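You operate a simulated robot arm through the tools that you are given. There is no shell and no other tool. Be economical: measure what you need, move in short steps, check, and stop when the job is done.

You run a simulated robot arm. Do the job below in one go: nothing can be reset, and whatever is moved stays where it is left.

Task
Press the maroon trainer start button two times. Then switch the blue fan switch on. Then put the rubber boots box on the top of the blue-legged table away on the low shelf of the blue fluid stand. Then fetch the gold cover plate and set it in the grey drip tray. Then stack the carton labelled "bushes" from the top of the blue-legged table on top of the carton marked "clips". Then put the silver pulley on the top of the blue-legged table away on the top of the low grey shelf. Then take the timing kit box and put it in the red drip tray. Then take the mounts box and leave it on the white gasket pack. The order counts. Set down upright: rubber boots box, timing kit box, mounts box.

It is judged by the outcome, as a careful person would: the job done as asked, and still so three seconds after it is handed in. It fails if anything else is knocked over, pushed out of place, dropped, spilled or broken. A push-on lid holds only when it is set on centred and level and pressed home; a screw cap is set on level and turned clockwise until tight.

Robot
A 7-joint arm with a vacuum gripper on a trunk, on a base that drives. Base frame: it is fixed to the floor where the robot stands at the start and does not move with it; the origin is under the middle of the robot, x ahead of it, y to its left, z up. Lengths are in mm, angles in degrees, forces in N, time in s.
With the tool pointing down near the work surface it reaches from about 100 to 300 mm from the robot's upright axis, wherever it stands. Its first joint turns from -115.0 to 115.0 degrees. Places, roughly: blue fan switch [4000, -1200, 900]; brown carton, purple carton, white carton [6250, -3000, 750]; gold cover plate (8x11x1 cm) [5900, -3200, 800]; grey drip tray (30x27x5 cm) [5100, 1000, 200]; low shelf of the blue fluid stand [3900, -4300, 100]; maroon trainer start button [500, 0, 700]; mounts box [6250, -2500, 250]; red drip tray (30x27x5 cm) [6600, 700, 200]; rubber boots box [6000, -3500, 750]; silver pulley (7x7x4 cm) [6200, -2900, 800]; timing kit box [6000, -2500, 250]; top of the low grey shelf (19x72 cm) [7000, -1320, 1080]; white gasket pack [3250, -4000, 1000]. Payload 2.55 kg.
Tool frame: the origin (TCP) lies in the middle of the cups' lips, and z points out of the cups. The gripper has 1 cup of 44 mm across, covering 44 by 44 mm (tool x, y); the bellows give 20 mm. With the vacuum on, a cup seals on a smooth face that it is pressed against (1 to 4 N); it does not hold porous or soft things. The pull reaches 55 N.
Orientation is told as [roll, pitch, yaw] about the base's x, y, z axes, in that order, counted from this pose: with the cups facing straight down, the tool's x points along the base's -x, its y along +y and its z along -z.

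Tools
- The arm moves only by the tool drive_tool. Its argument "motion" is a list of rows, each an object of numbers (a shift or turn left out is 0, a gripper value left out holds the last): "x", "y", "z": the shift along the tool's x, y, z in cm; "rx", "ry", "rz": the turn, a rotation vector about the tool's x, y, z in degrees; "vac": the vacuum: 1 switches it on, 0 off. In form: [{"x": .., "y": .., "z": .., "rx": .., "ry": .., "rz": .., "vac": ..}, ...]. A call has 1 to 20 rows; each row shifts and turns the commanded pose from where the row before left it, along the tool's axes as they then stand. Each row takes 0.2 s and may step no farther than 50 mm and 8.6 degrees from the row before; otherwise, or with a gripper value out of range, the whole call is refused. Where a pose cannot be reached the arm comes as near as it can. A force on the tool above 40 N (or 10 N above the force at the start of the call, whichever is more), or a blocked arm, ends the call early, and 0.2 s more pass. The pull builds up within a second once a cup has sealed. Time passes only in rows, and 0.2 s behind the last, so rows that do not move give it time. It gives the time, the measured TCP pose, the force on the tool (base axes) and the pull of the vacuum at its end, in the units of the frame above (readings bear some noise), with the torque about the TCP (base axes, N m) and any sound that the robot's microphone picked up.
- Cameras (640 x 400 px; columns grow to the right, rows downward): "scene" is now at [8.3, 153.4, 1686.4]; the picture's right is [-0.41, -0.91, 0.00], its down [-0.79, 0.35, -0.51] and it looks along [0.46, -0.21, -0.86] (base axes); focal length 284 px, centre (320, 200). "wrist" rides on the gripper at [81, 6, -173] in the tool frame; the picture's right is [-0.08, 1.00, 0.00], its down [-0.89, -0.07, -0.45] and it looks along [-0.44, -0.04, 0.90] (tool axes); focal length 256 px, centre (320, 200). There is no depth. A picture from a camera that has moved, and an enlarged one, comes with that camera's place and axes in the base frame and with its lens. The place of the scene camera against the robot may be out by one fixed shift of up to 12 mm in any direction.
- camera(camera): a new picture of that camera. No time passes.
- move_column(by): slides the trunk up (or, below 0, down) by that many mm; the arm and the scene camera ride with it, the base frame stays. It gives what a move gives, with no picture.
- roll_base(legs): drives the robot by 1 to 6 legs, each [ahead, left, turn to the left] in mm, mm and degrees, along the robot's own axes; the way and the turn of a leg run together, so that a leg with both is an arc; at most 1500 mm and 180 degrees a leg. The arm and the cameras ride along, it lands a little off, and it stops where it bumps. It gives what a move gives.
- turn_head(pan, tilt): turns the head with the scene camera to pan (to the left, within 155 degrees either way) and tilt (down, from -29 to 69), counted from straight ahead of the robot. It gives what a move gives.
- enlarge(camera, box): a new picture of the part [left, top, right, bottom] of that camera's present view, enlarged. No time passes.
- close_job(): hands the job in; it is judged then, once.

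Go step by step. Nothing tells you exact positions but the pictures and the camera data: compare them with the known pose of the tool, close in by small moves and look again before you grip or let go. The budget is 207 turns and 192 pictures, counting those below and the enlarged ones. Unless the task says otherwise, let go and move clear before handing in.

The tools are called after "Request:" as a command line: name --argument value ..., lists and objects as JSON in quotes. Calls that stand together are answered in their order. drive_tool: Moves the arm, as the interface text tells. Its arguments: {"type":"object","properties":{"motion":{"type":"array","items":{"type":"object","properties":{"x":{"type":"number"},"y":{"type":"number"},"z":{"type":"number"},"rx":{"type":"number"},"ry":{"type":"number"},"rz":{"type":"number"},"vac":{"type":"number"}}}}},"required":["motion"]} The other tools are called the same way: move_column (by) slides the trunk up or down; roll_base (legs) drives the base; turn_head (pan, tilt) turns the head that bears the scene camera; camera (camera) takes a picture; enlarge (camera, box) takes an enlarged picture of a part of a camera's view; close_job () hands the job in.

At the start:

```text
time: 0.0
position: [465.3, 68.5, 941.7]
orientation: [0.0, 0.1, -0.1]
contact_force: [0.0, 0.3, -0.6]
ft_torque: [0.04, -0.01, 0.01]
pull: 0.1
trunk travel left (down, up): [-800.0, 190.0]
robot x, y, heading: [2.5, -4.6, -0.0]
head pan, tilt: [-24.2, 59.5]
```

scene: 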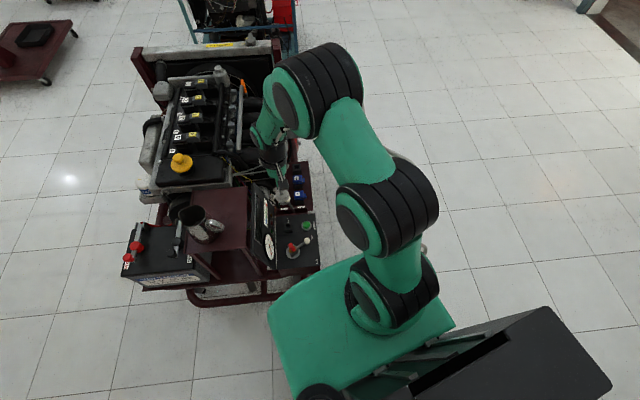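
wrist: 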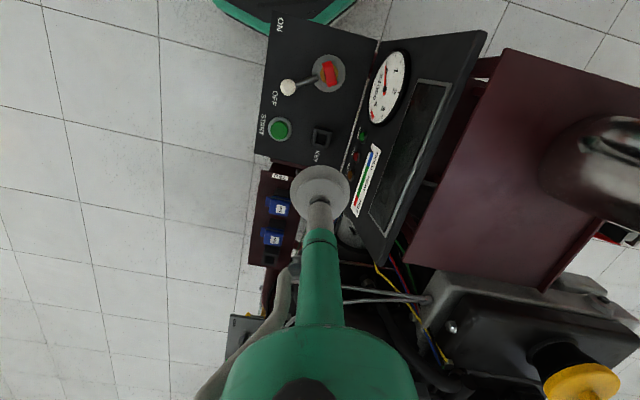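

The green START button shows in the wrist view and I take it to be near [458, 3, 700]. I'll move above it, come lower and look again.

Request:
drive_tool --motion '[{"x": 0.3, "y": -3.3, "z": 0}, {"x": 0.4, "y": -3.2, "z": 0}, {"z": 4}, {"z": 4}, {"z": 4}, {}]'

Request:
camera --camera "wrist"

```text
time: 1.4
position: [456.1, 2.2, 819.5]
orientation: [-0.1, -0.1, -0.1]
contact_force: [-0.1, 0.4, 0.1]
ft_torque: [-0.04, -0.03, -0.01]
pull: 0.1
trunk travel left (down, up): [-800.0, 190.0]
robot x, y, heading: [-1.0, -2.0, 0.1]
head pan, tilt: [-24.2, 59.5]
```

```text
189 pictures are left
camera wrist: at [376.1, 8.1, 992.2], right [0.08, 1.0, 0.0], down [0.89, -0.07, 0.45], along [0.45, -0.04, -0.89], focal length 256 px, centre (320, 200)
```

wrist: 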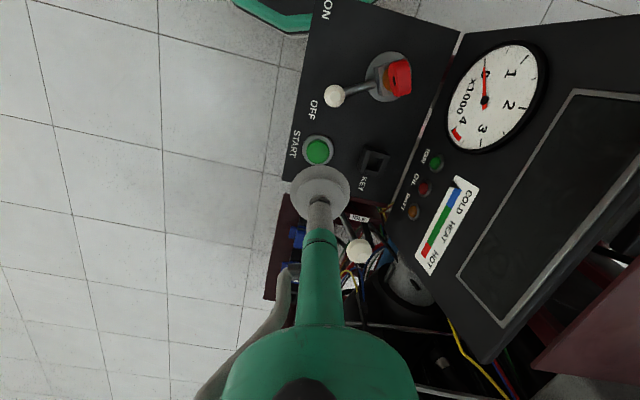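

The button is almost directly below. I'll go lower towards it.

Request:
drive_tool --motion '[{"z": 3}, {"z": 3, "y": -0.2}, {"z": 1}, {}]'

Request:
camera --camera "wrist"

```text
time: 2.4
position: [457.5, 0.1, 751.0]
orientation: [0.0, -0.1, 0.0]
contact_force: [-0.7, -0.2, -0.3]
ft_torque: [-0.01, -0.02, -0.01]
pull: 0.0
trunk travel left (down, up): [-800.0, 190.0]
robot x, y, heading: [1.8, 1.0, 0.1]
head pan, tilt: [-24.2, 59.5]
```

```text
188 pictures are left
camera wrist: at [377.5, 5.8, 922.2], right [0.08, 1.0, 0.0], down [0.89, -0.07, 0.45], along [0.44, -0.04, -0.9], focal length 256 px, centre (320, 200)
```

wrist: 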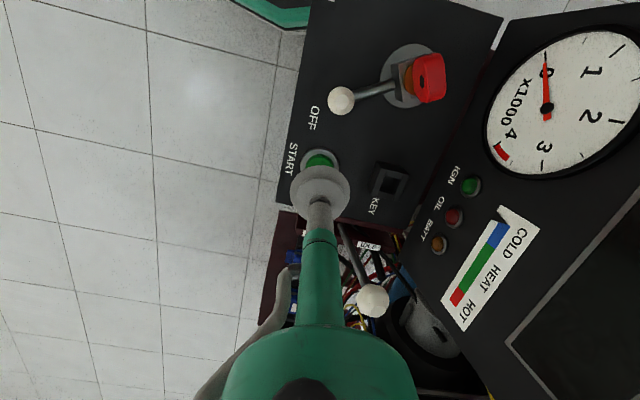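

The button sits about 50 mm below the cup and is centred. I'll descend in small steps until it makes contact.

Request:
drive_tool --motion '[{"z": 2}, {"z": 1.5}, {"z": 0.5}, {"z": 0.5}, {"z": 0.4}, {"z": 0.3}, {}]'

```text
time: 4.0
position: [460.0, 0.5, 699.5]
orientation: [0.0, 0.1, 0.1]
contact_force: [0.5, 0.7, -0.8]
ft_torque: [-0.02, 0.03, 0.02]
pull: 0.2
trunk travel left (down, up): [-800.0, 190.0]
robot x, y, heading: [-4.0, 2.6, 0.1]
head pan, tilt: [-24.2, 59.5]
```

Request:
drive_tool --motion '[{"z": 0.3}, {"z": 0.3}, {"z": 0.3}, {"z": 0.3}, {"z": 0.3}]'

Request:
camera --camera "wrist"

```text
time: 5.2
position: [457.6, 0.6, 685.3]
orientation: [0.1, 0.1, 0.0]
contact_force: [0.3, -0.1, 0.2]
ft_torque: [-0.02, 0.04, 0.02]
pull: 0.0
trunk travel left (down, up): [-800.0, 190.0]
robot x, y, heading: [0.4, -0.2, 0.0]
head pan, tilt: [-24.2, 59.5]
```

```text
187 pictures are left
camera wrist: at [377.7, 7.0, 856.9], right [0.08, 1.0, 0.0], down [0.89, -0.07, 0.45], along [0.44, -0.04, -0.9], focal length 256 px, centre (320, 200)
```

wrist: 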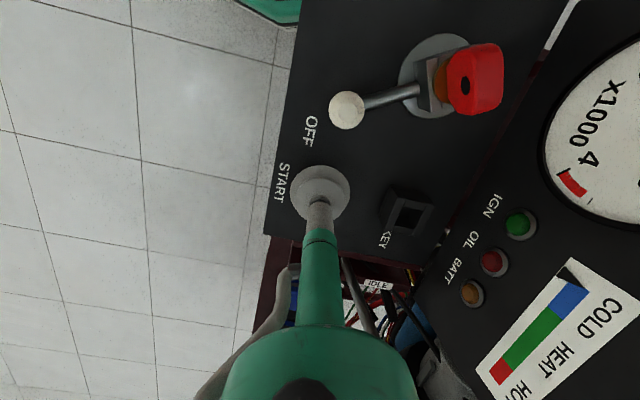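

Request:
drive_tool --motion '[{"z": 0.3}, {"z": 0.3}, {"z": 0.3}, {"z": 0.3}, {"z": 0.3}]'

```text
time: 6.4
position: [457.8, 1.4, 669.2]
orientation: [0.0, 0.1, 0.0]
contact_force: [-0.6, 0.1, 1.2]
ft_torque: [0.0, 0.04, 0.01]
pull: 0.1
trunk travel left (down, up): [-800.0, 190.0]
robot x, y, heading: [6.0, -1.4, 0.1]
head pan, tilt: [-24.2, 59.5]
```

Request:
drive_tool --motion '[{"z": 0.2}, {"z": 0.2}, {"z": 0.2}]'

```text
time: 7.2
position: [458.6, 1.8, 664.5]
orientation: [0.0, -0.1, 0.0]
contact_force: [-0.3, -0.9, 1.4]
ft_torque: [0.03, 0.02, 0.02]
pull: 0.0
trunk travel left (down, up): [-800.0, 190.0]
robot x, y, heading: [-0.5, 2.5, 0.2]
head pan, tilt: [-24.2, 59.5]
```

Request:
drive_tool --motion '[{"z": 0.2}, {"z": 0.2}, {"z": 0.2}]'

Request:
camera --camera "wrist"

```text
time: 8.0
position: [459.3, 0.9, 657.7]
orientation: [0.0, 0.0, -0.1]
contact_force: [1.9, 0.2, 1.2]
ft_torque: [0.0, 0.01, -0.02]
pull: 0.0
trunk travel left (down, up): [-800.0, 190.0]
robot x, y, heading: [1.1, 1.6, -0.0]
head pan, tilt: [-24.2, 59.5]
heard: click
```

```text
186 pictures are left
camera wrist: at [379.3, 7.0, 829.5], right [0.08, 1.0, 0.0], down [0.89, -0.07, 0.45], along [0.45, -0.04, -0.89], focal length 256 px, centre (320, 200)
```

wrist: 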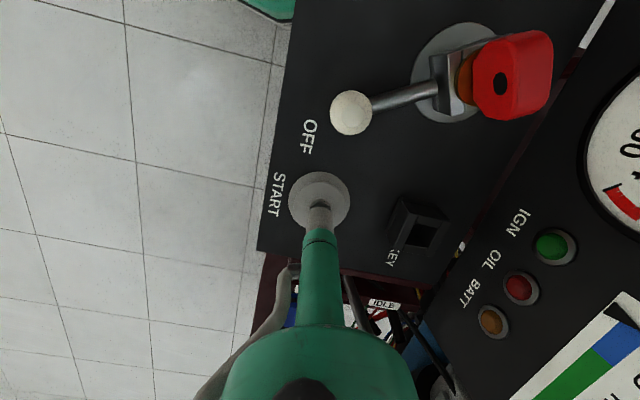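

I heard a click, so that's one press. I'll retract until the button releases fully, then press the same way again.

Request:
drive_tool --motion '[{"z": -1}, {"z": -1.5}, {}, {}]'

Request:
drive_tool --motion '[{"z": 1}, {"z": 0.6}, {"z": 0.3}, {"z": 0.2}, {"z": 0.2}, {"z": 0.2}]'

```text
time: 9.0
position: [458.2, -0.0, 682.1]
orientation: [0.0, 0.0, 0.0]
contact_force: [-0.1, 0.7, -0.6]
ft_torque: [0.0, 0.02, 0.0]
pull: 0.1
trunk travel left (down, up): [-800.0, 190.0]
robot x, y, heading: [0.3, 3.1, 0.0]
head pan, tilt: [-24.2, 59.5]
```

```text
time: 10.4
position: [458.5, 0.7, 657.1]
orientation: [0.0, -0.2, -0.1]
contact_force: [0.8, -1.7, 2.9]
ft_torque: [0.01, -0.04, -0.03]
pull: 0.0
trunk travel left (down, up): [-800.0, 190.0]
robot x, y, heading: [-1.8, -0.8, 0.2]
head pan, tilt: [-24.2, 59.5]
heard: click
```

Both presses clicked. I'll retract, raise the arm and look around before driving.

Request:
drive_tool --motion '[{"z": -2}, {"z": -5}, {"z": -5}, {"z": -5}, {"z": -5}, {"z": -5}, {"x": 3}, {"x": 5}, {"x": 5}, {}]'

Request:
turn_head --pan -30 --tilt 15

Request:
camera --camera "scene"

Request:
turn_head --pan -80 --tilt 25

Request:
camera --camera "scene"

Request:
turn_head --pan 25 --tilt 15

Request:
camera --camera "scene"

```text
time: 12.6
position: [327.0, 1.1, 929.4]
orientation: [0.1, 0.0, -0.1]
contact_force: [0.0, 0.2, 0.3]
ft_torque: [0.0, 0.03, 0.0]
pull: 0.1
trunk travel left (down, up): [-800.0, 190.0]
robot x, y, heading: [2.6, 0.6, 0.1]
head pan, tilt: [-24.2, 59.5]
```

```text
time: 13.7
position: [327.1, 0.2, 928.9]
orientation: [0.0, 0.0, 0.0]
contact_force: [-0.5, 0.2, 0.6]
ft_torque: [0.0, -0.02, 0.02]
pull: 0.0
trunk travel left (down, up): [-800.0, 190.0]
robot x, y, heading: [-1.4, 2.3, -0.1]
head pan, tilt: [-30.0, 15.0]
```

```text
185 pictures are left
camera scene: at [27.8, 134.3, 1752.1], right [-0.5, -0.87, 0.0], down [-0.22, 0.13, -0.97], along [0.84, -0.48, -0.26], focal length 284 px, centre (320, 200)
```

scene: 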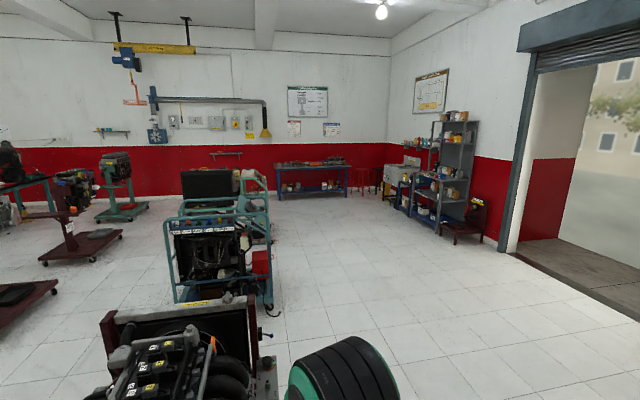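

```text
time: 14.9
position: [325.9, 2.4, 928.7]
orientation: [0.0, 0.0, 0.1]
contact_force: [0.0, -0.9, -0.6]
ft_torque: [0.0, 0.01, 0.03]
pull: 0.0
trunk travel left (down, up): [-800.0, 190.0]
robot x, y, heading: [3.8, -1.9, 0.1]
head pan, tilt: [-80.0, 25.0]
```

```text
184 pictures are left
camera scene: at [-37.0, 90.2, 1736.0], right [-0.98, -0.17, 0.0], down [-0.07, 0.42, -0.91], along [0.16, -0.89, -0.42], focal length 284 px, centre (320, 200)
```

scene: 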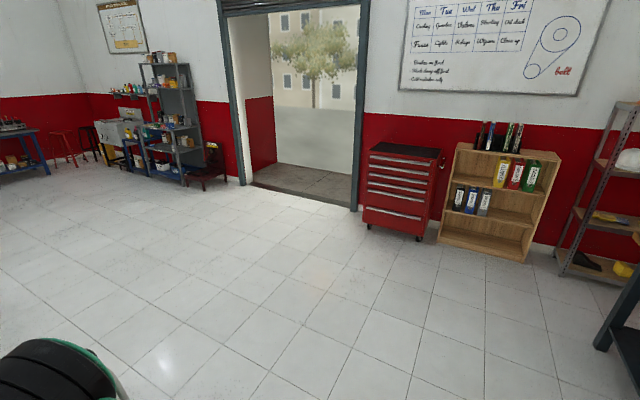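

```text
time: 16.7
position: [326.2, -0.3, 929.0]
orientation: [0.0, 0.0, -0.1]
contact_force: [0.3, -0.7, 0.7]
ft_torque: [-0.01, -0.01, 0.01]
pull: 0.1
trunk travel left (down, up): [-800.0, 190.0]
robot x, y, heading: [2.4, 1.2, 0.1]
head pan, tilt: [25.0, 15.0]
```

```text
183 pictures are left
camera scene: at [31.6, 220.4, 1752.2], right [0.42, -0.91, 0.0], down [-0.23, -0.11, -0.97], along [0.88, 0.41, -0.26], focal length 284 px, centre (320, 200)
```

scene: 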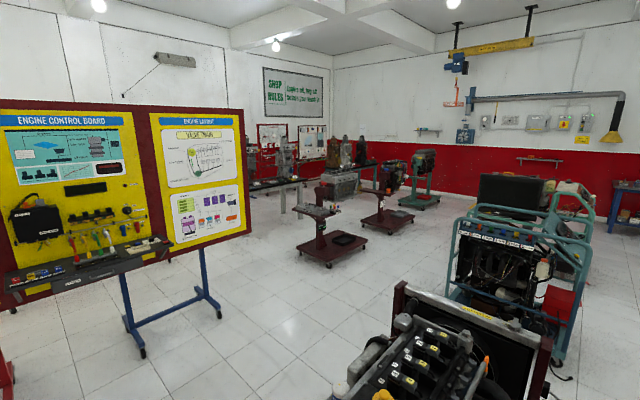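

Free floor lies to the right. I'll enlarge the area of the fan switch and the far table.

Request:
turn_head --pan -25 --tilt 15

Request:
enlarge --camera "scene" --box '[160, 130, 420, 290]'

Request:
enlarge --camera "scene" --box '[340, 100, 580, 250]'

```text
time: 17.9
position: [327.2, -0.3, 929.2]
orientation: [0.1, 0.0, 0.1]
contact_force: [0.2, 0.2, 0.6]
ft_torque: [0.02, -0.02, 0.01]
pull: 0.0
trunk travel left (down, up): [-800.0, 190.0]
robot x, y, heading: [0.5, -1.8, -0.1]
head pan, tilt: [-25.0, 15.0]
```

```text
2.46 times, centred on (290, 210) of scene
camera zoom: at [31.6, 141.6, 1752.2], right [-0.42, -0.91, 0.0], down [-0.23, 0.11, -0.97], along [0.88, -0.41, -0.26], focal length 700 px, centre (394, 175)
```

zoom: 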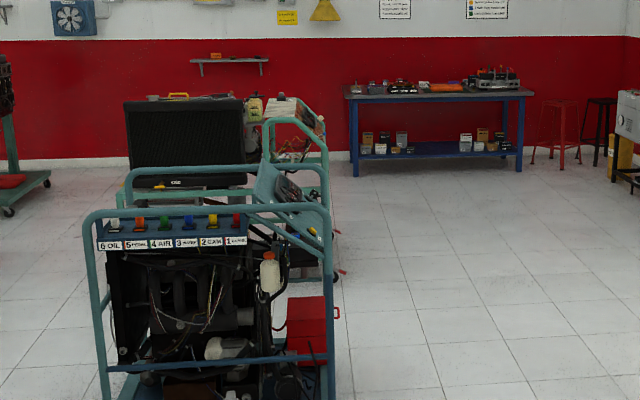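

```text
2.67 times, centred on (460, 175) of scene
camera zoom: at [31.6, 141.6, 1752.2], right [-0.42, -0.91, 0.0], down [-0.23, 0.11, -0.97], along [0.88, -0.41, -0.26], focal length 759 px, centre (-53, 267)
```

zoom: 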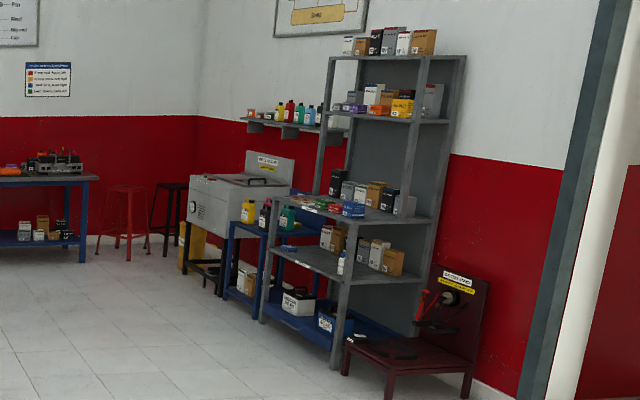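

The lane to the right is clear. I'll sidestep to y≈-2000, then drive ahead to about x=3600.

Request:
roll_base --legs '[[-100, 0, 0], [0, -1300, 0], [0, -700, 0], [1500, 0, 0], [1500, 0, 0], [500, 0, 0]]'

Request:
turn_head --pan 60 --tilt 35

Request:
camera --camera "scene"

```text
time: 45.4
position: [3719.9, -2055.6, 928.5]
orientation: [0.0, 0.0, -0.2]
contact_force: [0.0, 0.9, 1.0]
ft_torque: [0.02, 0.05, -0.04]
pull: 0.0
trunk travel left (down, up): [-800.0, 190.0]
robot x, y, heading: [3394.4, -2055.8, -0.1]
head pan, tilt: [-25.0, 15.0]
```

```text
time: 46.9
position: [3718.5, -2057.2, 929.1]
orientation: [0.0, 0.0, -0.2]
contact_force: [-0.1, -1.1, -0.2]
ft_torque: [-0.02, -0.01, -0.03]
pull: 0.0
trunk travel left (down, up): [-800.0, 190.0]
robot x, y, heading: [3396.2, -2053.5, -0.2]
head pan, tilt: [60.0, 35.0]
```

```text
180 pictures are left
camera scene: at [3384.9, -1797.8, 1720.2], right [0.86, -0.5, 0.0], down [-0.29, -0.5, -0.82], along [0.41, 0.71, -0.57], focal length 284 px, centre (320, 200)
```

scene: 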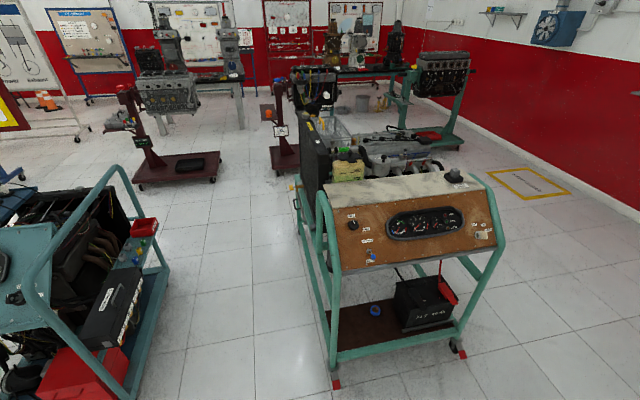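

Request:
enlarge --camera "scene" --box '[320, 160, 512, 280]'

```text
3.33 times, centred on (416, 220) of scene
camera zoom: at [3384.9, -1797.8, 1720.2], right [0.86, -0.5, 0.0], down [-0.29, -0.5, -0.82], along [0.41, 0.71, -0.57], focal length 948 px, centre (0, 133)
```

zoom: 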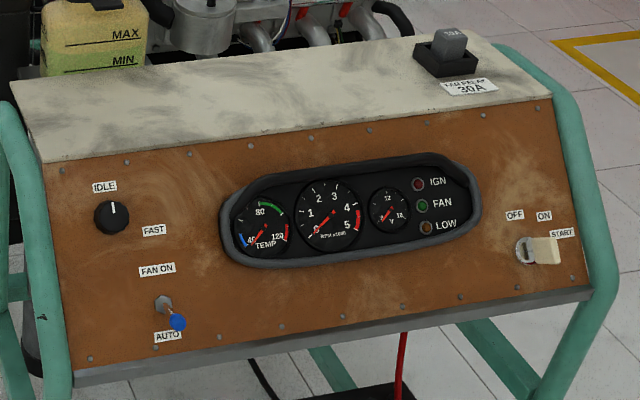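

The blue toggle points down at AUTO, and its panel is turned about -17° and faces the robot's side. I'll square up in front of the switch, roughly 700 mm back.

Request:
roll_base --legs '[[375, 0, 0], [0, 0, 73], [190, 0, 0]]'

Request:
turn_head --pan 0 --tilt 50

Request:
camera --camera "scene"

Request:
camera --camera "wrist"

```text
time: 53.6
position: [3910.1, -1559.9, 927.7]
orientation: [-0.1, 0.0, 73.9]
contact_force: [-0.1, 0.0, -0.4]
ft_torque: [-0.06, 0.0, 0.01]
pull: 0.2
trunk travel left (down, up): [-800.0, 190.0]
robot x, y, heading: [3819.1, -1876.1, 74.0]
head pan, tilt: [60.0, 35.0]
```

```text
time: 54.9
position: [3909.7, -1560.6, 928.2]
orientation: [0.0, -0.1, 73.9]
contact_force: [0.8, -0.7, 0.9]
ft_torque: [-0.02, 0.01, 0.0]
pull: 0.0
trunk travel left (down, up): [-800.0, 190.0]
robot x, y, heading: [3816.4, -1875.5, 74.0]
head pan, tilt: [0.0, 50.0]
```

```text
178 pictures are left
camera scene: at [3660.4, -1804.4, 1698.5], right [0.96, -0.28, 0.0], down [-0.21, -0.74, -0.64], along [0.18, 0.62, -0.77], focal length 284 px, centre (320, 200)
```

scene: 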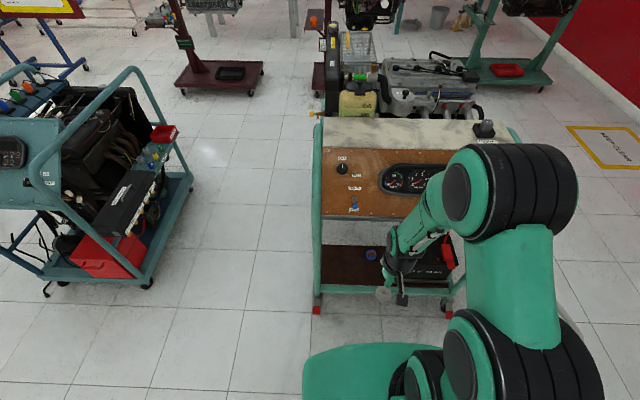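

```text
177 pictures are left
camera wrist: at [3881.4, -1636.6, 1100.7], right [-0.94, 0.35, 0.0], down [0.32, 0.84, 0.45], along [0.16, 0.42, -0.9], focal length 256 px, centre (320, 200)
```

wrist: 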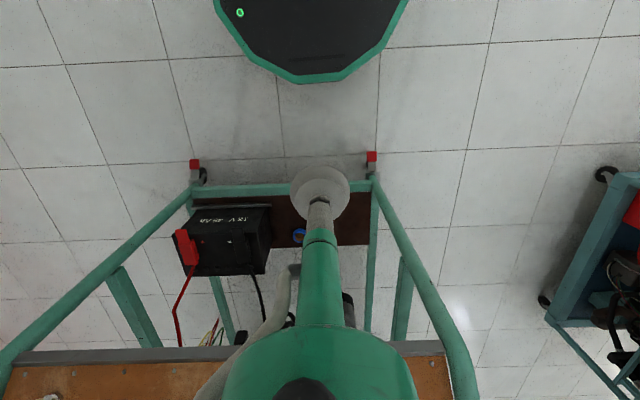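

Request:
enlarge --camera "scene" --box '[310, 140, 406, 230]'

```text
4.44 times, centred on (358, 185) of scene
camera zoom: at [3660.4, -1804.4, 1698.5], right [0.96, -0.28, 0.0], down [-0.21, -0.74, -0.64], along [0.18, 0.62, -0.77], focal length 1264 px, centre (151, 267)
```

zoom: 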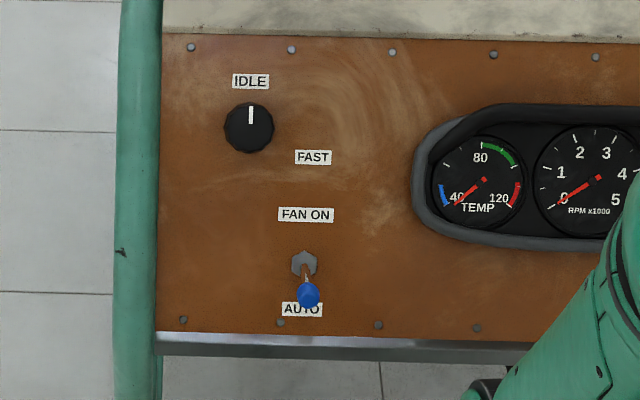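

The pivot triangulates to about [3976, -1177, 881], on a panel leaning back about 39°. I'll drive a little closer, tilt the tool to face the panel and look with the wrist camera.

Request:
roll_base --legs '[[130, 40, 0]]'

Request:
drive_tool --motion '[{"ry": -8.5}, {"ry": -8.5}, {"ry": -8.5}, {"ry": -8.5}, {"ry": -8.5}, {"ry": -8.5}, {}]'

Request:
camera --camera "wrist"

Request:
camera --camera "scene"

```text
time: 56.2
position: [3907.4, -1424.0, 929.1]
orientation: [0.1, 0.1, 73.8]
contact_force: [-0.3, -0.6, 0.3]
ft_torque: [-0.04, 0.0, -0.06]
pull: 0.1
trunk travel left (down, up): [-800.0, 190.0]
robot x, y, heading: [3814.3, -1735.3, 73.9]
head pan, tilt: [0.0, 50.0]
```

```text
time: 57.6
position: [3935.3, -1322.4, 975.4]
orientation: [0.2, -60.4, 73.8]
contact_force: [0.1, -0.2, 0.3]
ft_torque: [0.0, -0.03, -0.04]
pull: 0.0
trunk travel left (down, up): [-800.0, 190.0]
robot x, y, heading: [3816.8, -1739.5, 73.9]
head pan, tilt: [0.0, 50.0]
stopped in row 6: the arm was blocked; the commanded pose is now the measured one
```

```text
175 pictures are left
camera wrist: at [3877.1, -1503.6, 988.9], right [-0.95, 0.31, 0.07], down [0.08, 0.03, 1.0], along [0.31, 0.95, -0.06], focal length 256 px, centre (320, 200)
```

wrist: 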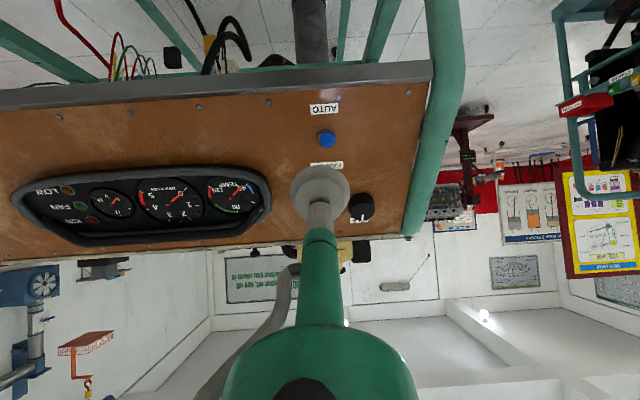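

```text
174 pictures are left
camera scene: at [3657.7, -1668.6, 1698.5], right [0.96, -0.28, 0.0], down [-0.21, -0.74, -0.64], along [0.18, 0.62, -0.77], focal length 284 px, centre (320, 200)
```

scene: 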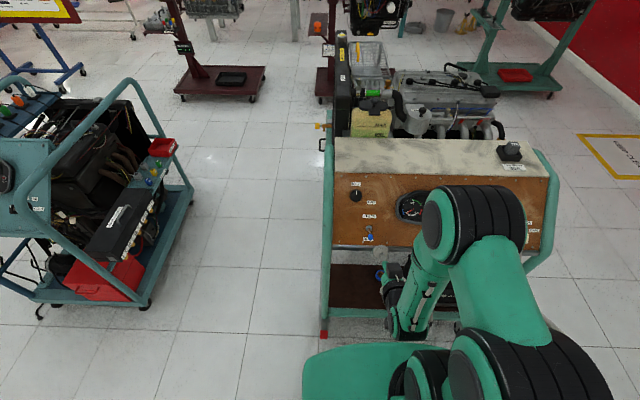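

The wrist ray confirms the blue knob near [3959, -1222, 900]. I'll set the tilt square to the panel and go to a standoff just below the knob.

Request:
drive_tool --motion '[{"ry": 4.7}, {"ry": 4.7}, {"x": 2, "z": 2, "y": 0.25}, {"x": 1.9, "z": 2.3, "y": 0.25}, {"z": 2.2}, {"z": 2.2}, {}]'

Request:
camera --camera "wrist"

Request:
enlarge --camera "scene" --box '[310, 170, 470, 320]'

```text
time: 59.2
position: [3942.7, -1281.0, 890.6]
orientation: [0.0, -51.0, 73.8]
contact_force: [0.7, -0.9, 0.2]
ft_torque: [0.01, 0.02, 0.01]
pull: 0.0
trunk travel left (down, up): [-800.0, 190.0]
robot x, y, heading: [3818.8, -1734.7, 73.8]
head pan, tilt: [0.0, 50.0]
```

```text
173 pictures are left
camera wrist: at [3885.8, -1457.1, 934.0], right [-0.94, 0.33, 0.06], down [0.13, 0.19, 0.97], along [0.3, 0.93, -0.22], focal length 256 px, centre (320, 200)
```

wrist: 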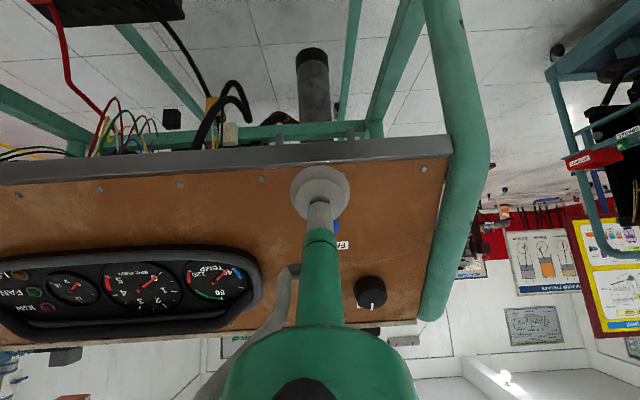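

```text
2.67 times, centred on (390, 245) of scene
camera zoom: at [3657.6, -1669.0, 1698.5], right [0.96, -0.28, 0.0], down [-0.21, -0.74, -0.64], along [0.18, 0.62, -0.77], focal length 759 px, centre (133, 80)
```

zoom: 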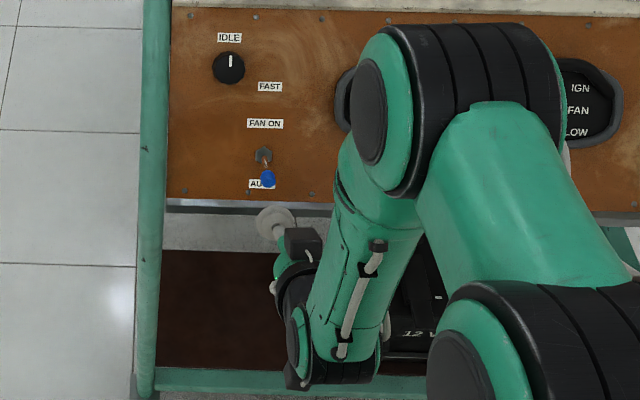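

The cup is just below the knob and a few mm to its right. I'll shift left, move in beside the lever, then sweep up-slope.

Request:
drive_tool --motion '[{"y": 0.6}, {"z": 2}, {"z": 2}, {"z": 1}, {"x": -1}, {"x": -0.7}, {}]'

Request:
camera --camera "wrist"

Request:
enlarge --camera "scene" --box '[330, 200, 410, 270]'

```text
time: 60.8
position: [3950.9, -1229.6, 870.8]
orientation: [0.2, -51.1, 73.8]
contact_force: [-0.5, -0.4, -0.8]
ft_torque: [0.0, -0.01, -0.01]
pull: 0.0
trunk travel left (down, up): [-800.0, 190.0]
robot x, y, heading: [3815.3, -1736.5, 73.8]
head pan, tilt: [0.0, 50.0]
```

```text
171 pictures are left
camera wrist: at [3893.8, -1407.2, 916.2], right [-0.94, 0.32, 0.06], down [0.13, 0.19, 0.97], along [0.3, 0.93, -0.22], focal length 256 px, centre (320, 200)
```

wrist: 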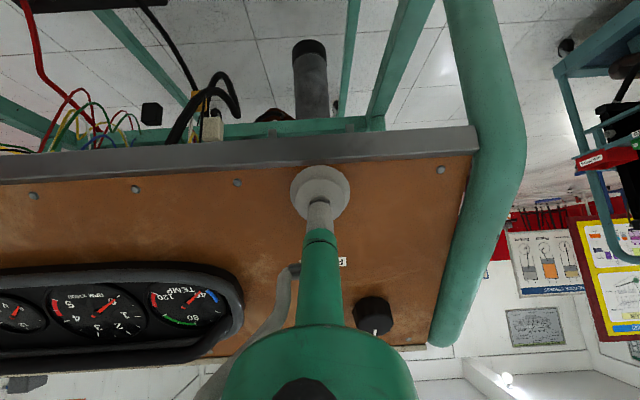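

```text
5.71 times, centred on (370, 235) of scene
camera zoom: at [3657.8, -1668.4, 1698.4], right [0.96, -0.28, 0.0], down [-0.21, -0.74, -0.64], along [0.18, 0.62, -0.77], focal length 1626 px, centre (34, 0)
```

zoom: 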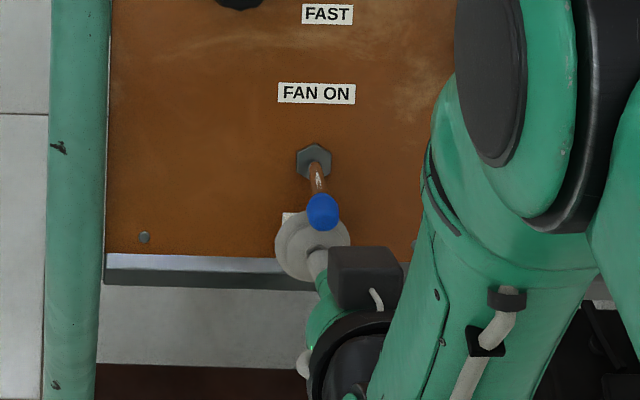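

Request:
drive_tool --motion '[{"y": -0.4, "x": -0.5}, {"x": -0.5}, {"x": -0.5}, {"x": -0.5}]'

Request:
enlarge --camera "scene" --box '[330, 200, 410, 270]'

```text
time: 61.8
position: [3958.3, -1221.0, 885.9]
orientation: [0.1, -50.9, 73.6]
contact_force: [1.6, -1.8, -3.0]
ft_torque: [0.01, 0.01, -0.01]
pull: 0.0
trunk travel left (down, up): [-800.0, 190.0]
robot x, y, heading: [3815.2, -1732.7, 73.5]
head pan, tilt: [0.0, 50.0]
```

```text
5.71 times, centred on (370, 235) of scene
camera zoom: at [3658.2, -1668.6, 1698.5], right [0.96, -0.28, 0.0], down [-0.21, -0.74, -0.64], along [0.18, 0.62, -0.77], focal length 1626 px, centre (34, 0)
```

zoom: 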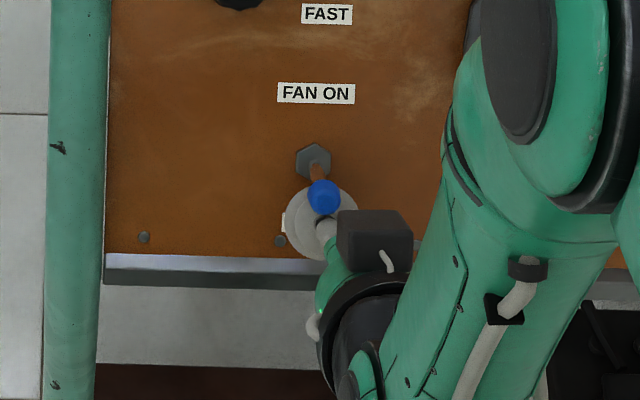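

Contact is made and the lever is rising. I'll keep pushing up-slope.

Request:
drive_tool --motion '[{"x": -0.5}, {"x": -0.5}, {"x": -0.5}]'

Request:
enlarge --camera "scene" --box '[330, 200, 410, 270]'

```text
time: 62.6
position: [3959.8, -1212.6, 896.4]
orientation: [0.1, -50.6, 73.9]
contact_force: [0.1, -3.5, -3.9]
ft_torque: [0.05, 0.01, 0.01]
pull: 0.1
trunk travel left (down, up): [-800.0, 190.0]
robot x, y, heading: [3815.9, -1740.2, 73.7]
head pan, tilt: [0.0, 50.0]
```

```text
5.71 times, centred on (370, 235) of scene
camera zoom: at [3657.6, -1668.8, 1698.4], right [0.96, -0.28, 0.0], down [-0.21, -0.74, -0.64], along [0.18, 0.62, -0.77], focal length 1626 px, centre (34, 0)
```

zoom: 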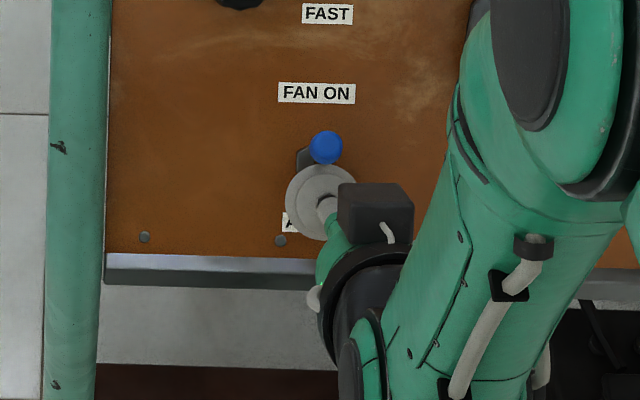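

Request:
drive_tool --motion '[{"x": -0.4}, {"x": -0.4}]'

Request:
enlarge --camera "scene" --box '[330, 200, 410, 270]'

```text
time: 63.2
position: [3962.3, -1205.2, 905.9]
orientation: [0.1, -51.2, 73.8]
contact_force: [0.2, -2.5, -0.6]
ft_torque: [0.04, -0.02, 0.02]
pull: 0.2
trunk travel left (down, up): [-800.0, 190.0]
robot x, y, heading: [3817.1, -1738.0, 73.7]
head pan, tilt: [0.0, 50.0]
```

```text
5.71 times, centred on (370, 235) of scene
camera zoom: at [3657.8, -1668.2, 1698.5], right [0.96, -0.28, 0.0], down [-0.21, -0.74, -0.64], along [0.18, 0.62, -0.77], focal length 1626 px, centre (34, 0)
```

zoom: 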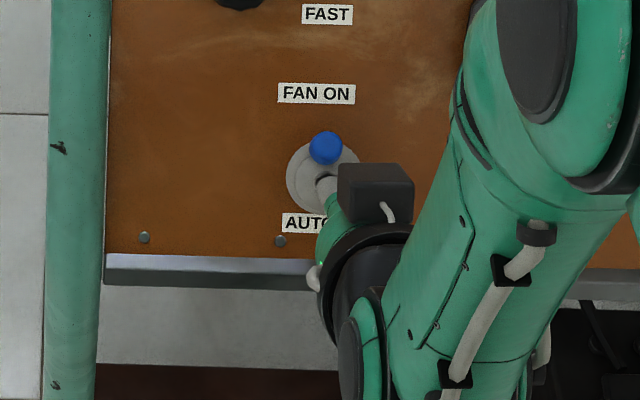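

The knob has stopped at its upper end. I'll back out down-slope and check it.

Request:
drive_tool --motion '[{"x": 1.5}, {"x": 1.5}, {"z": -4}, {"z": -4}, {"z": -4}, {"ry": 8}, {"ry": 8}, {"ry": 8}, {"ry": 8}, {"ry": 8}, {"ry": 8}, {"ry": 3}, {}]'

Request:
enlarge --camera "scene" --box '[330, 140, 490, 260]'

```text
time: 63.9
position: [3960.8, -1214.9, 897.0]
orientation: [0.2, -52.9, 73.5]
contact_force: [5.9, 8.8, -3.6]
ft_torque: [-0.08, 0.1, 0.01]
pull: 0.1
trunk travel left (down, up): [-800.0, 190.0]
robot x, y, heading: [3818.9, -1738.5, 73.9]
head pan, tilt: [0.0, 50.0]
stopped in row 3: the force on the tool passed its limit at 52 N (the readings are from after the stop); the commanded pose is now the measured one
```

```text
3.33 times, centred on (410, 200) of scene
camera zoom: at [3658.7, -1666.9, 1698.3], right [0.96, -0.28, 0.0], down [-0.21, -0.74, -0.64], along [0.18, 0.62, -0.77], focal length 948 px, centre (20, 200)
```

zoom: 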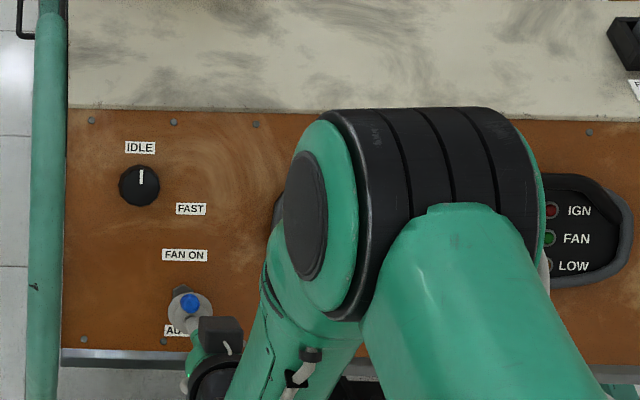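

The lip caught behind the knob because I backed out before getting clear down-slope. I'll move straight down-slope slowly and check.

Request:
drive_tool --motion '[{"x": 0.5}, {"x": 0.5}, {"x": 0.5}, {}, {}]'

Request:
enlarge --camera "scene" --box '[330, 200, 410, 270]'

```text
time: 65.1
position: [3957.4, -1227.5, 882.8]
orientation: [0.3, -52.8, 73.6]
contact_force: [7.6, -2.6, 0.0]
ft_torque: [0.14, 0.18, -0.07]
pull: 0.2
trunk travel left (down, up): [-800.0, 190.0]
robot x, y, heading: [3814.1, -1737.3, 73.7]
head pan, tilt: [0.0, 50.0]
```

```text
5.71 times, centred on (370, 235) of scene
camera zoom: at [3659.5, -1668.6, 1698.6], right [0.96, -0.28, 0.0], down [-0.21, -0.74, -0.64], along [0.18, 0.62, -0.77], focal length 1626 px, centre (34, 0)
```

zoom: 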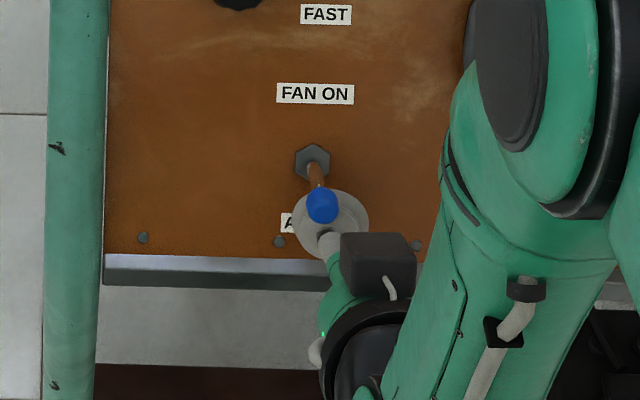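

The lever got dragged back down with the cup. I'll back clear down-slope and wait for the forces to drop. Then I'll go deeper, to push the stem so nothing can hook.

Request:
drive_tool --motion '[{"x": 0.5}, {"x": 0.5}, {"x": 0.5}, {"x": 0.5}, {"x": 0.5}, {}, {}]'

Request:
enlarge --camera "scene" --box '[330, 200, 410, 270]'

Request:
camera --camera "wrist"

```text
time: 66.7
position: [3951.8, -1240.3, 864.4]
orientation: [0.2, -52.9, 73.6]
contact_force: [-0.5, -0.1, -0.3]
ft_torque: [0.01, 0.0, 0.02]
pull: 0.0
trunk travel left (down, up): [-800.0, 190.0]
robot x, y, heading: [3815.4, -1741.0, 74.0]
head pan, tilt: [0.0, 50.0]
```

```text
5.71 times, centred on (370, 235) of scene
camera zoom: at [3657.9, -1668.1, 1698.4], right [0.96, -0.28, 0.0], down [-0.21, -0.74, -0.64], along [0.18, 0.62, -0.77], focal length 1626 px, centre (34, 0)
```

zoom: 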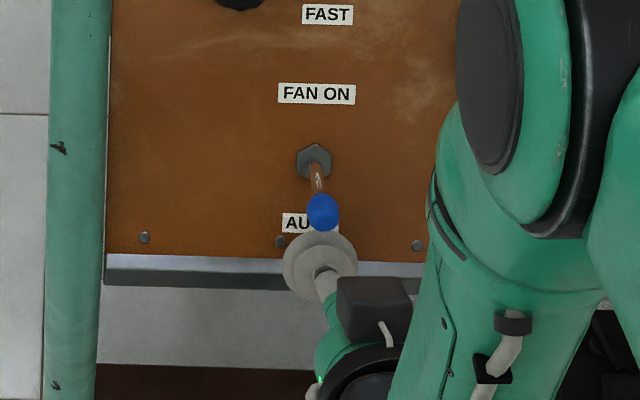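

```text
163 pictures are left
camera wrist: at [3895.2, -1417.9, 903.9], right [-0.94, 0.32, 0.06], down [0.12, 0.16, 0.98], along [0.31, 0.93, -0.19], focal length 256 px, centre (320, 200)
```

wrist: 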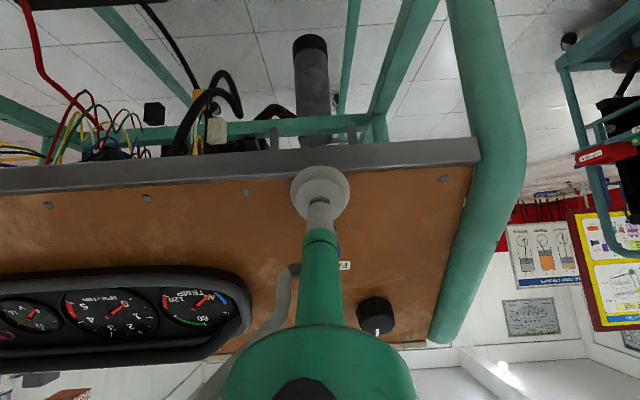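

Request:
drive_tool --motion '[{"z": 0.6}, {"z": 0.6}, {"z": 0.6}, {"x": -0.8}, {"x": -0.8}, {"x": -0.6}, {"x": -0.4}, {"x": -0.4}, {}]'

Request:
enlarge --camera "scene" --box '[330, 200, 410, 270]'

```text
time: 68.7
position: [3961.5, -1209.4, 876.3]
orientation: [0.2, -52.9, 73.7]
contact_force: [1.2, -2.1, -0.1]
ft_torque: [0.04, 0.0, 0.0]
pull: 0.0
trunk travel left (down, up): [-800.0, 190.0]
robot x, y, heading: [3814.2, -1737.8, 73.9]
head pan, tilt: [0.0, 50.0]
```

```text
5.71 times, centred on (370, 235) of scene
camera zoom: at [3658.0, -1668.3, 1698.5], right [0.96, -0.28, 0.0], down [-0.21, -0.74, -0.64], along [0.18, 0.62, -0.77], focal length 1626 px, centre (34, 0)
```

zoom: 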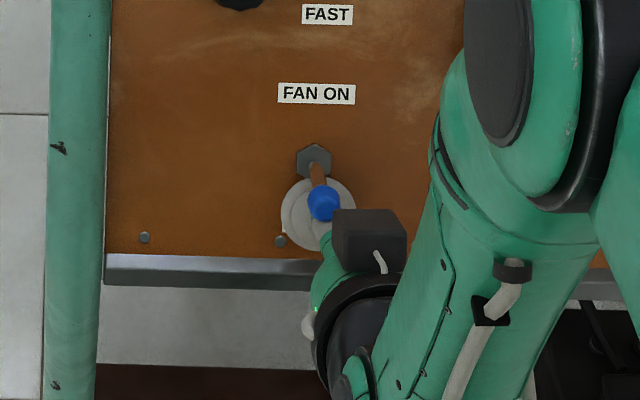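

Request:
drive_tool --motion '[{"x": -0.4}, {"x": -0.4}, {"x": -0.4}, {"x": -0.4}, {}]'

Request:
enlarge --camera "scene" --box '[330, 200, 410, 270]'

```text
time: 69.9
position: [3964.4, -1198.6, 891.0]
orientation: [0.3, -53.1, 73.8]
contact_force: [1.3, -2.5, -0.4]
ft_torque: [0.03, 0.02, -0.03]
pull: 0.0
trunk travel left (down, up): [-800.0, 190.0]
robot x, y, heading: [3815.1, -1735.7, 73.9]
head pan, tilt: [0.0, 50.0]
```

```text
5.71 times, centred on (370, 235) of scene
camera zoom: at [3658.0, -1668.5, 1698.6], right [0.96, -0.28, 0.0], down [-0.21, -0.74, -0.64], along [0.18, 0.62, -0.77], focal length 1626 px, centre (34, 0)
```

zoom: 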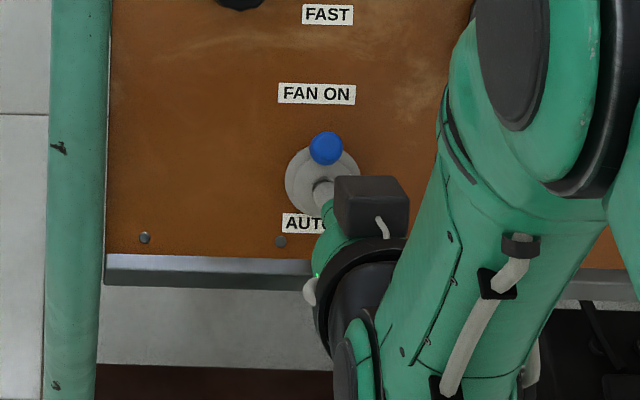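

The lever is up. I'll withdraw straight down-slope, slowly.

Request:
drive_tool --motion '[{"x": 0.4}, {"x": 0.5}, {"x": 0.5}, {"x": 0.6}, {"x": 0.6}, {"x": 0.6}, {"x": 0.6}, {}]'

Request:
enlarge --camera "scene" --box '[330, 200, 410, 270]'

```text
time: 71.3
position: [3964.0, -1201.4, 879.5]
orientation: [0.3, -55.6, 73.5]
contact_force: [2.4, 0.1, 2.2]
ft_torque: [-0.02, 0.09, 0.04]
pull: 0.0
trunk travel left (down, up): [-800.0, 190.0]
robot x, y, heading: [3814.7, -1739.3, 73.8]
head pan, tilt: [0.0, 50.0]
stopped in row 7: the force on the tool passed its limit at 42 N (the readings are from after the stop); the commanded pose is now the measured one
```

```text
5.71 times, centred on (370, 235) of scene
camera zoom: at [3658.0, -1667.9, 1697.9], right [0.96, -0.28, 0.0], down [-0.21, -0.74, -0.64], along [0.18, 0.62, -0.77], focal length 1626 px, centre (34, 0)
```

zoom: 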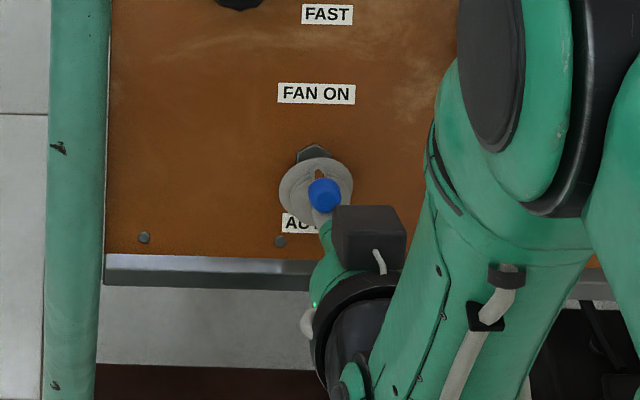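

The soft rim slid past the stem because I pushed beyond the snap point. I'll free it down-slope as before, then push again and stop right when it snaps over.

Request:
drive_tool --motion '[{"x": 0.3}, {"x": 0.3}, {"x": 0.4}, {"x": 0.5}, {"x": 0.5}, {"x": 0.5}, {"x": 0.5}, {}]'

Request:
enlarge --camera "scene" --box '[330, 200, 410, 270]'

```text
time: 72.5
position: [3966.1, -1196.9, 878.2]
orientation: [0.4, -57.8, 73.3]
contact_force: [1.8, -0.3, 5.1]
ft_torque: [-0.01, 0.08, 0.04]
pull: 0.0
trunk travel left (down, up): [-800.0, 190.0]
robot x, y, heading: [3816.9, -1734.7, 73.9]
head pan, tilt: [0.0, 50.0]
stopped in row 5: the force on the tool passed its limit at 42 N (the readings are from after the stop); the commanded pose is now the measured one
```

```text
5.71 times, centred on (370, 235) of scene
camera zoom: at [3658.1, -1667.9, 1697.9], right [0.96, -0.28, 0.0], down [-0.21, -0.74, -0.64], along [0.18, 0.62, -0.77], focal length 1626 px, centre (34, 0)
```

zoom: 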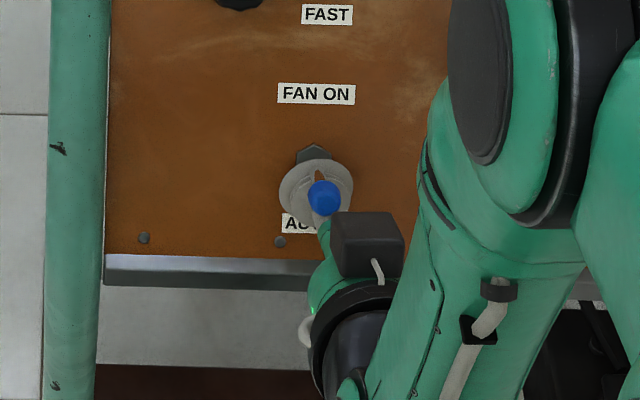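

Request:
drive_tool --motion '[{"x": -0.3}, {"z": -0.4}, {"z": -0.4}, {"z": -0.4}, {"z": -0.4}, {}]'

Request:
enlarge --camera "scene" --box '[330, 200, 410, 270]'

```text
time: 73.9
position: [3964.1, -1206.5, 888.9]
orientation: [0.3, -57.7, 73.3]
contact_force: [8.3, 10.3, -2.6]
ft_torque: [-0.01, 0.13, 0.06]
pull: 0.0
trunk travel left (down, up): [-800.0, 190.0]
robot x, y, heading: [3816.0, -1735.4, 73.8]
head pan, tilt: [0.0, 50.0]
```

```text
5.71 times, centred on (370, 235) of scene
camera zoom: at [3659.9, -1664.8, 1698.5], right [0.96, -0.28, 0.0], down [-0.21, -0.74, -0.64], along [0.18, 0.62, -0.77], focal length 1626 px, centre (34, 0)
```

zoom: 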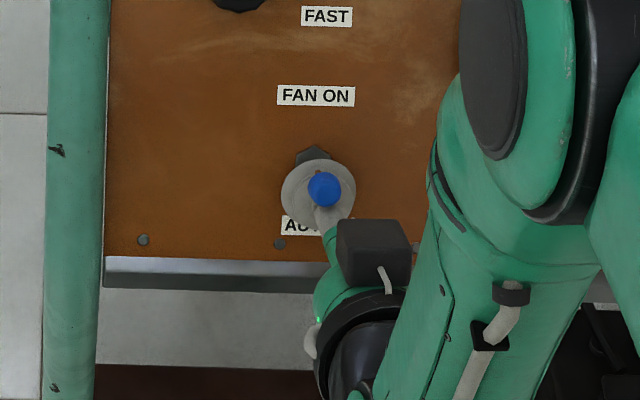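

Request:
drive_tool --motion '[{"x": 0.4}, {"x": 0.4, "z": -0.1}, {"x": 0.4, "z": -0.1}, {"x": 0.4}, {"x": 0.4}, {"x": 0.4}, {}]'

Request:
enlarge --camera "scene" --box '[330, 200, 410, 270]'

```text
time: 75.5
position: [3956.4, -1222.1, 868.5]
orientation: [0.4, -57.7, 73.5]
contact_force: [-0.6, -0.7, -0.1]
ft_torque: [0.0, -0.03, 0.0]
pull: 0.1
trunk travel left (down, up): [-800.0, 190.0]
robot x, y, heading: [3815.0, -1736.4, 73.7]
head pan, tilt: [0.0, 50.0]
```

```text
5.71 times, centred on (370, 235) of scene
camera zoom: at [3658.1, -1667.5, 1698.4], right [0.96, -0.28, 0.0], down [-0.21, -0.74, -0.64], along [0.18, 0.62, -0.77], focal length 1626 px, centre (34, 0)
```

zoom: 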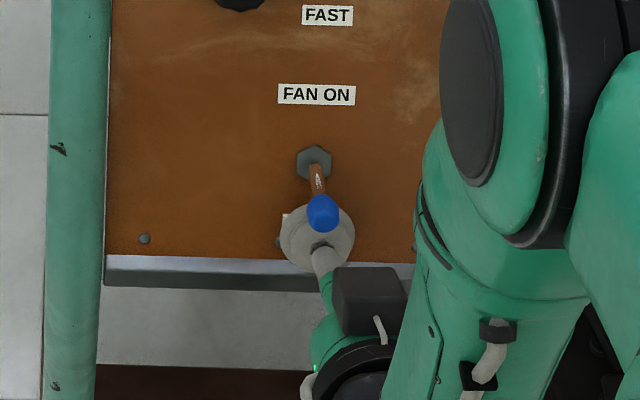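

It's free. I'll restore the tilt, back off, raise the rim to knob height and sweep in fine steps.

Request:
drive_tool --motion '[{"x": 0.8}, {"x": 0.8}, {"ry": 6.5, "z": -0.6}, {"z": -0.6}, {}, {}]'

```text
time: 76.9
position: [3952.2, -1240.1, 863.3]
orientation: [0.3, -51.1, 73.5]
contact_force: [0.5, 0.1, 0.1]
ft_torque: [0.01, 0.03, 0.0]
pull: 0.1
trunk travel left (down, up): [-800.0, 190.0]
robot x, y, heading: [3814.5, -1738.4, 73.6]
head pan, tilt: [0.0, 50.0]
```

Request:
drive_tool --motion '[{"z": -0.3}, {"x": -0.8}, {"x": -0.8}, {"x": -0.8}, {"x": -0.6}, {"x": -0.3}, {}]'

Request:
enlarge --camera "scene" --box '[330, 200, 410, 270]'

```text
time: 78.5
position: [3958.9, -1223.7, 889.5]
orientation: [0.3, -51.1, 73.5]
contact_force: [1.2, -1.1, -1.0]
ft_torque: [-0.01, 0.01, -0.03]
pull: 0.0
trunk travel left (down, up): [-800.0, 190.0]
robot x, y, heading: [3819.7, -1739.0, 73.7]
head pan, tilt: [0.0, 50.0]
```

```text
5.71 times, centred on (370, 235) of scene
camera zoom: at [3658.4, -1667.7, 1698.5], right [0.96, -0.28, 0.0], down [-0.21, -0.74, -0.64], along [0.18, 0.62, -0.77], focal length 1626 px, centre (34, 0)
```

zoom: 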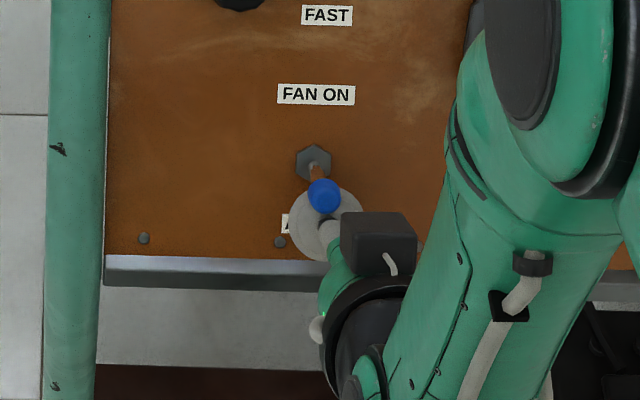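

Request:
drive_tool --motion '[{"x": -0.2}, {"x": -0.2}, {"x": -0.2}, {}]'

Request:
enlarge --camera "scene" --box '[330, 200, 410, 270]'

```text
time: 79.5
position: [3958.1, -1219.3, 895.1]
orientation: [0.3, -51.0, 73.6]
contact_force: [2.4, -1.4, -1.0]
ft_torque: [0.01, 0.05, -0.04]
pull: 0.1
trunk travel left (down, up): [-800.0, 190.0]
robot x, y, heading: [3815.1, -1735.4, 73.6]
head pan, tilt: [0.0, 50.0]
```

```text
5.71 times, centred on (370, 235) of scene
camera zoom: at [3658.5, -1667.6, 1698.5], right [0.96, -0.28, 0.0], down [-0.21, -0.74, -0.64], along [0.18, 0.62, -0.77], focal length 1626 px, centre (34, 0)
```

zoom: 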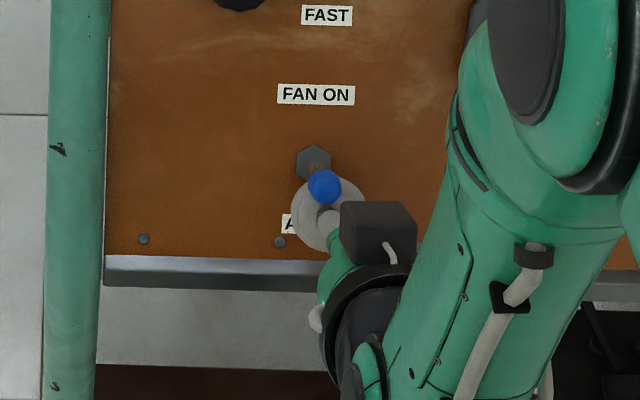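

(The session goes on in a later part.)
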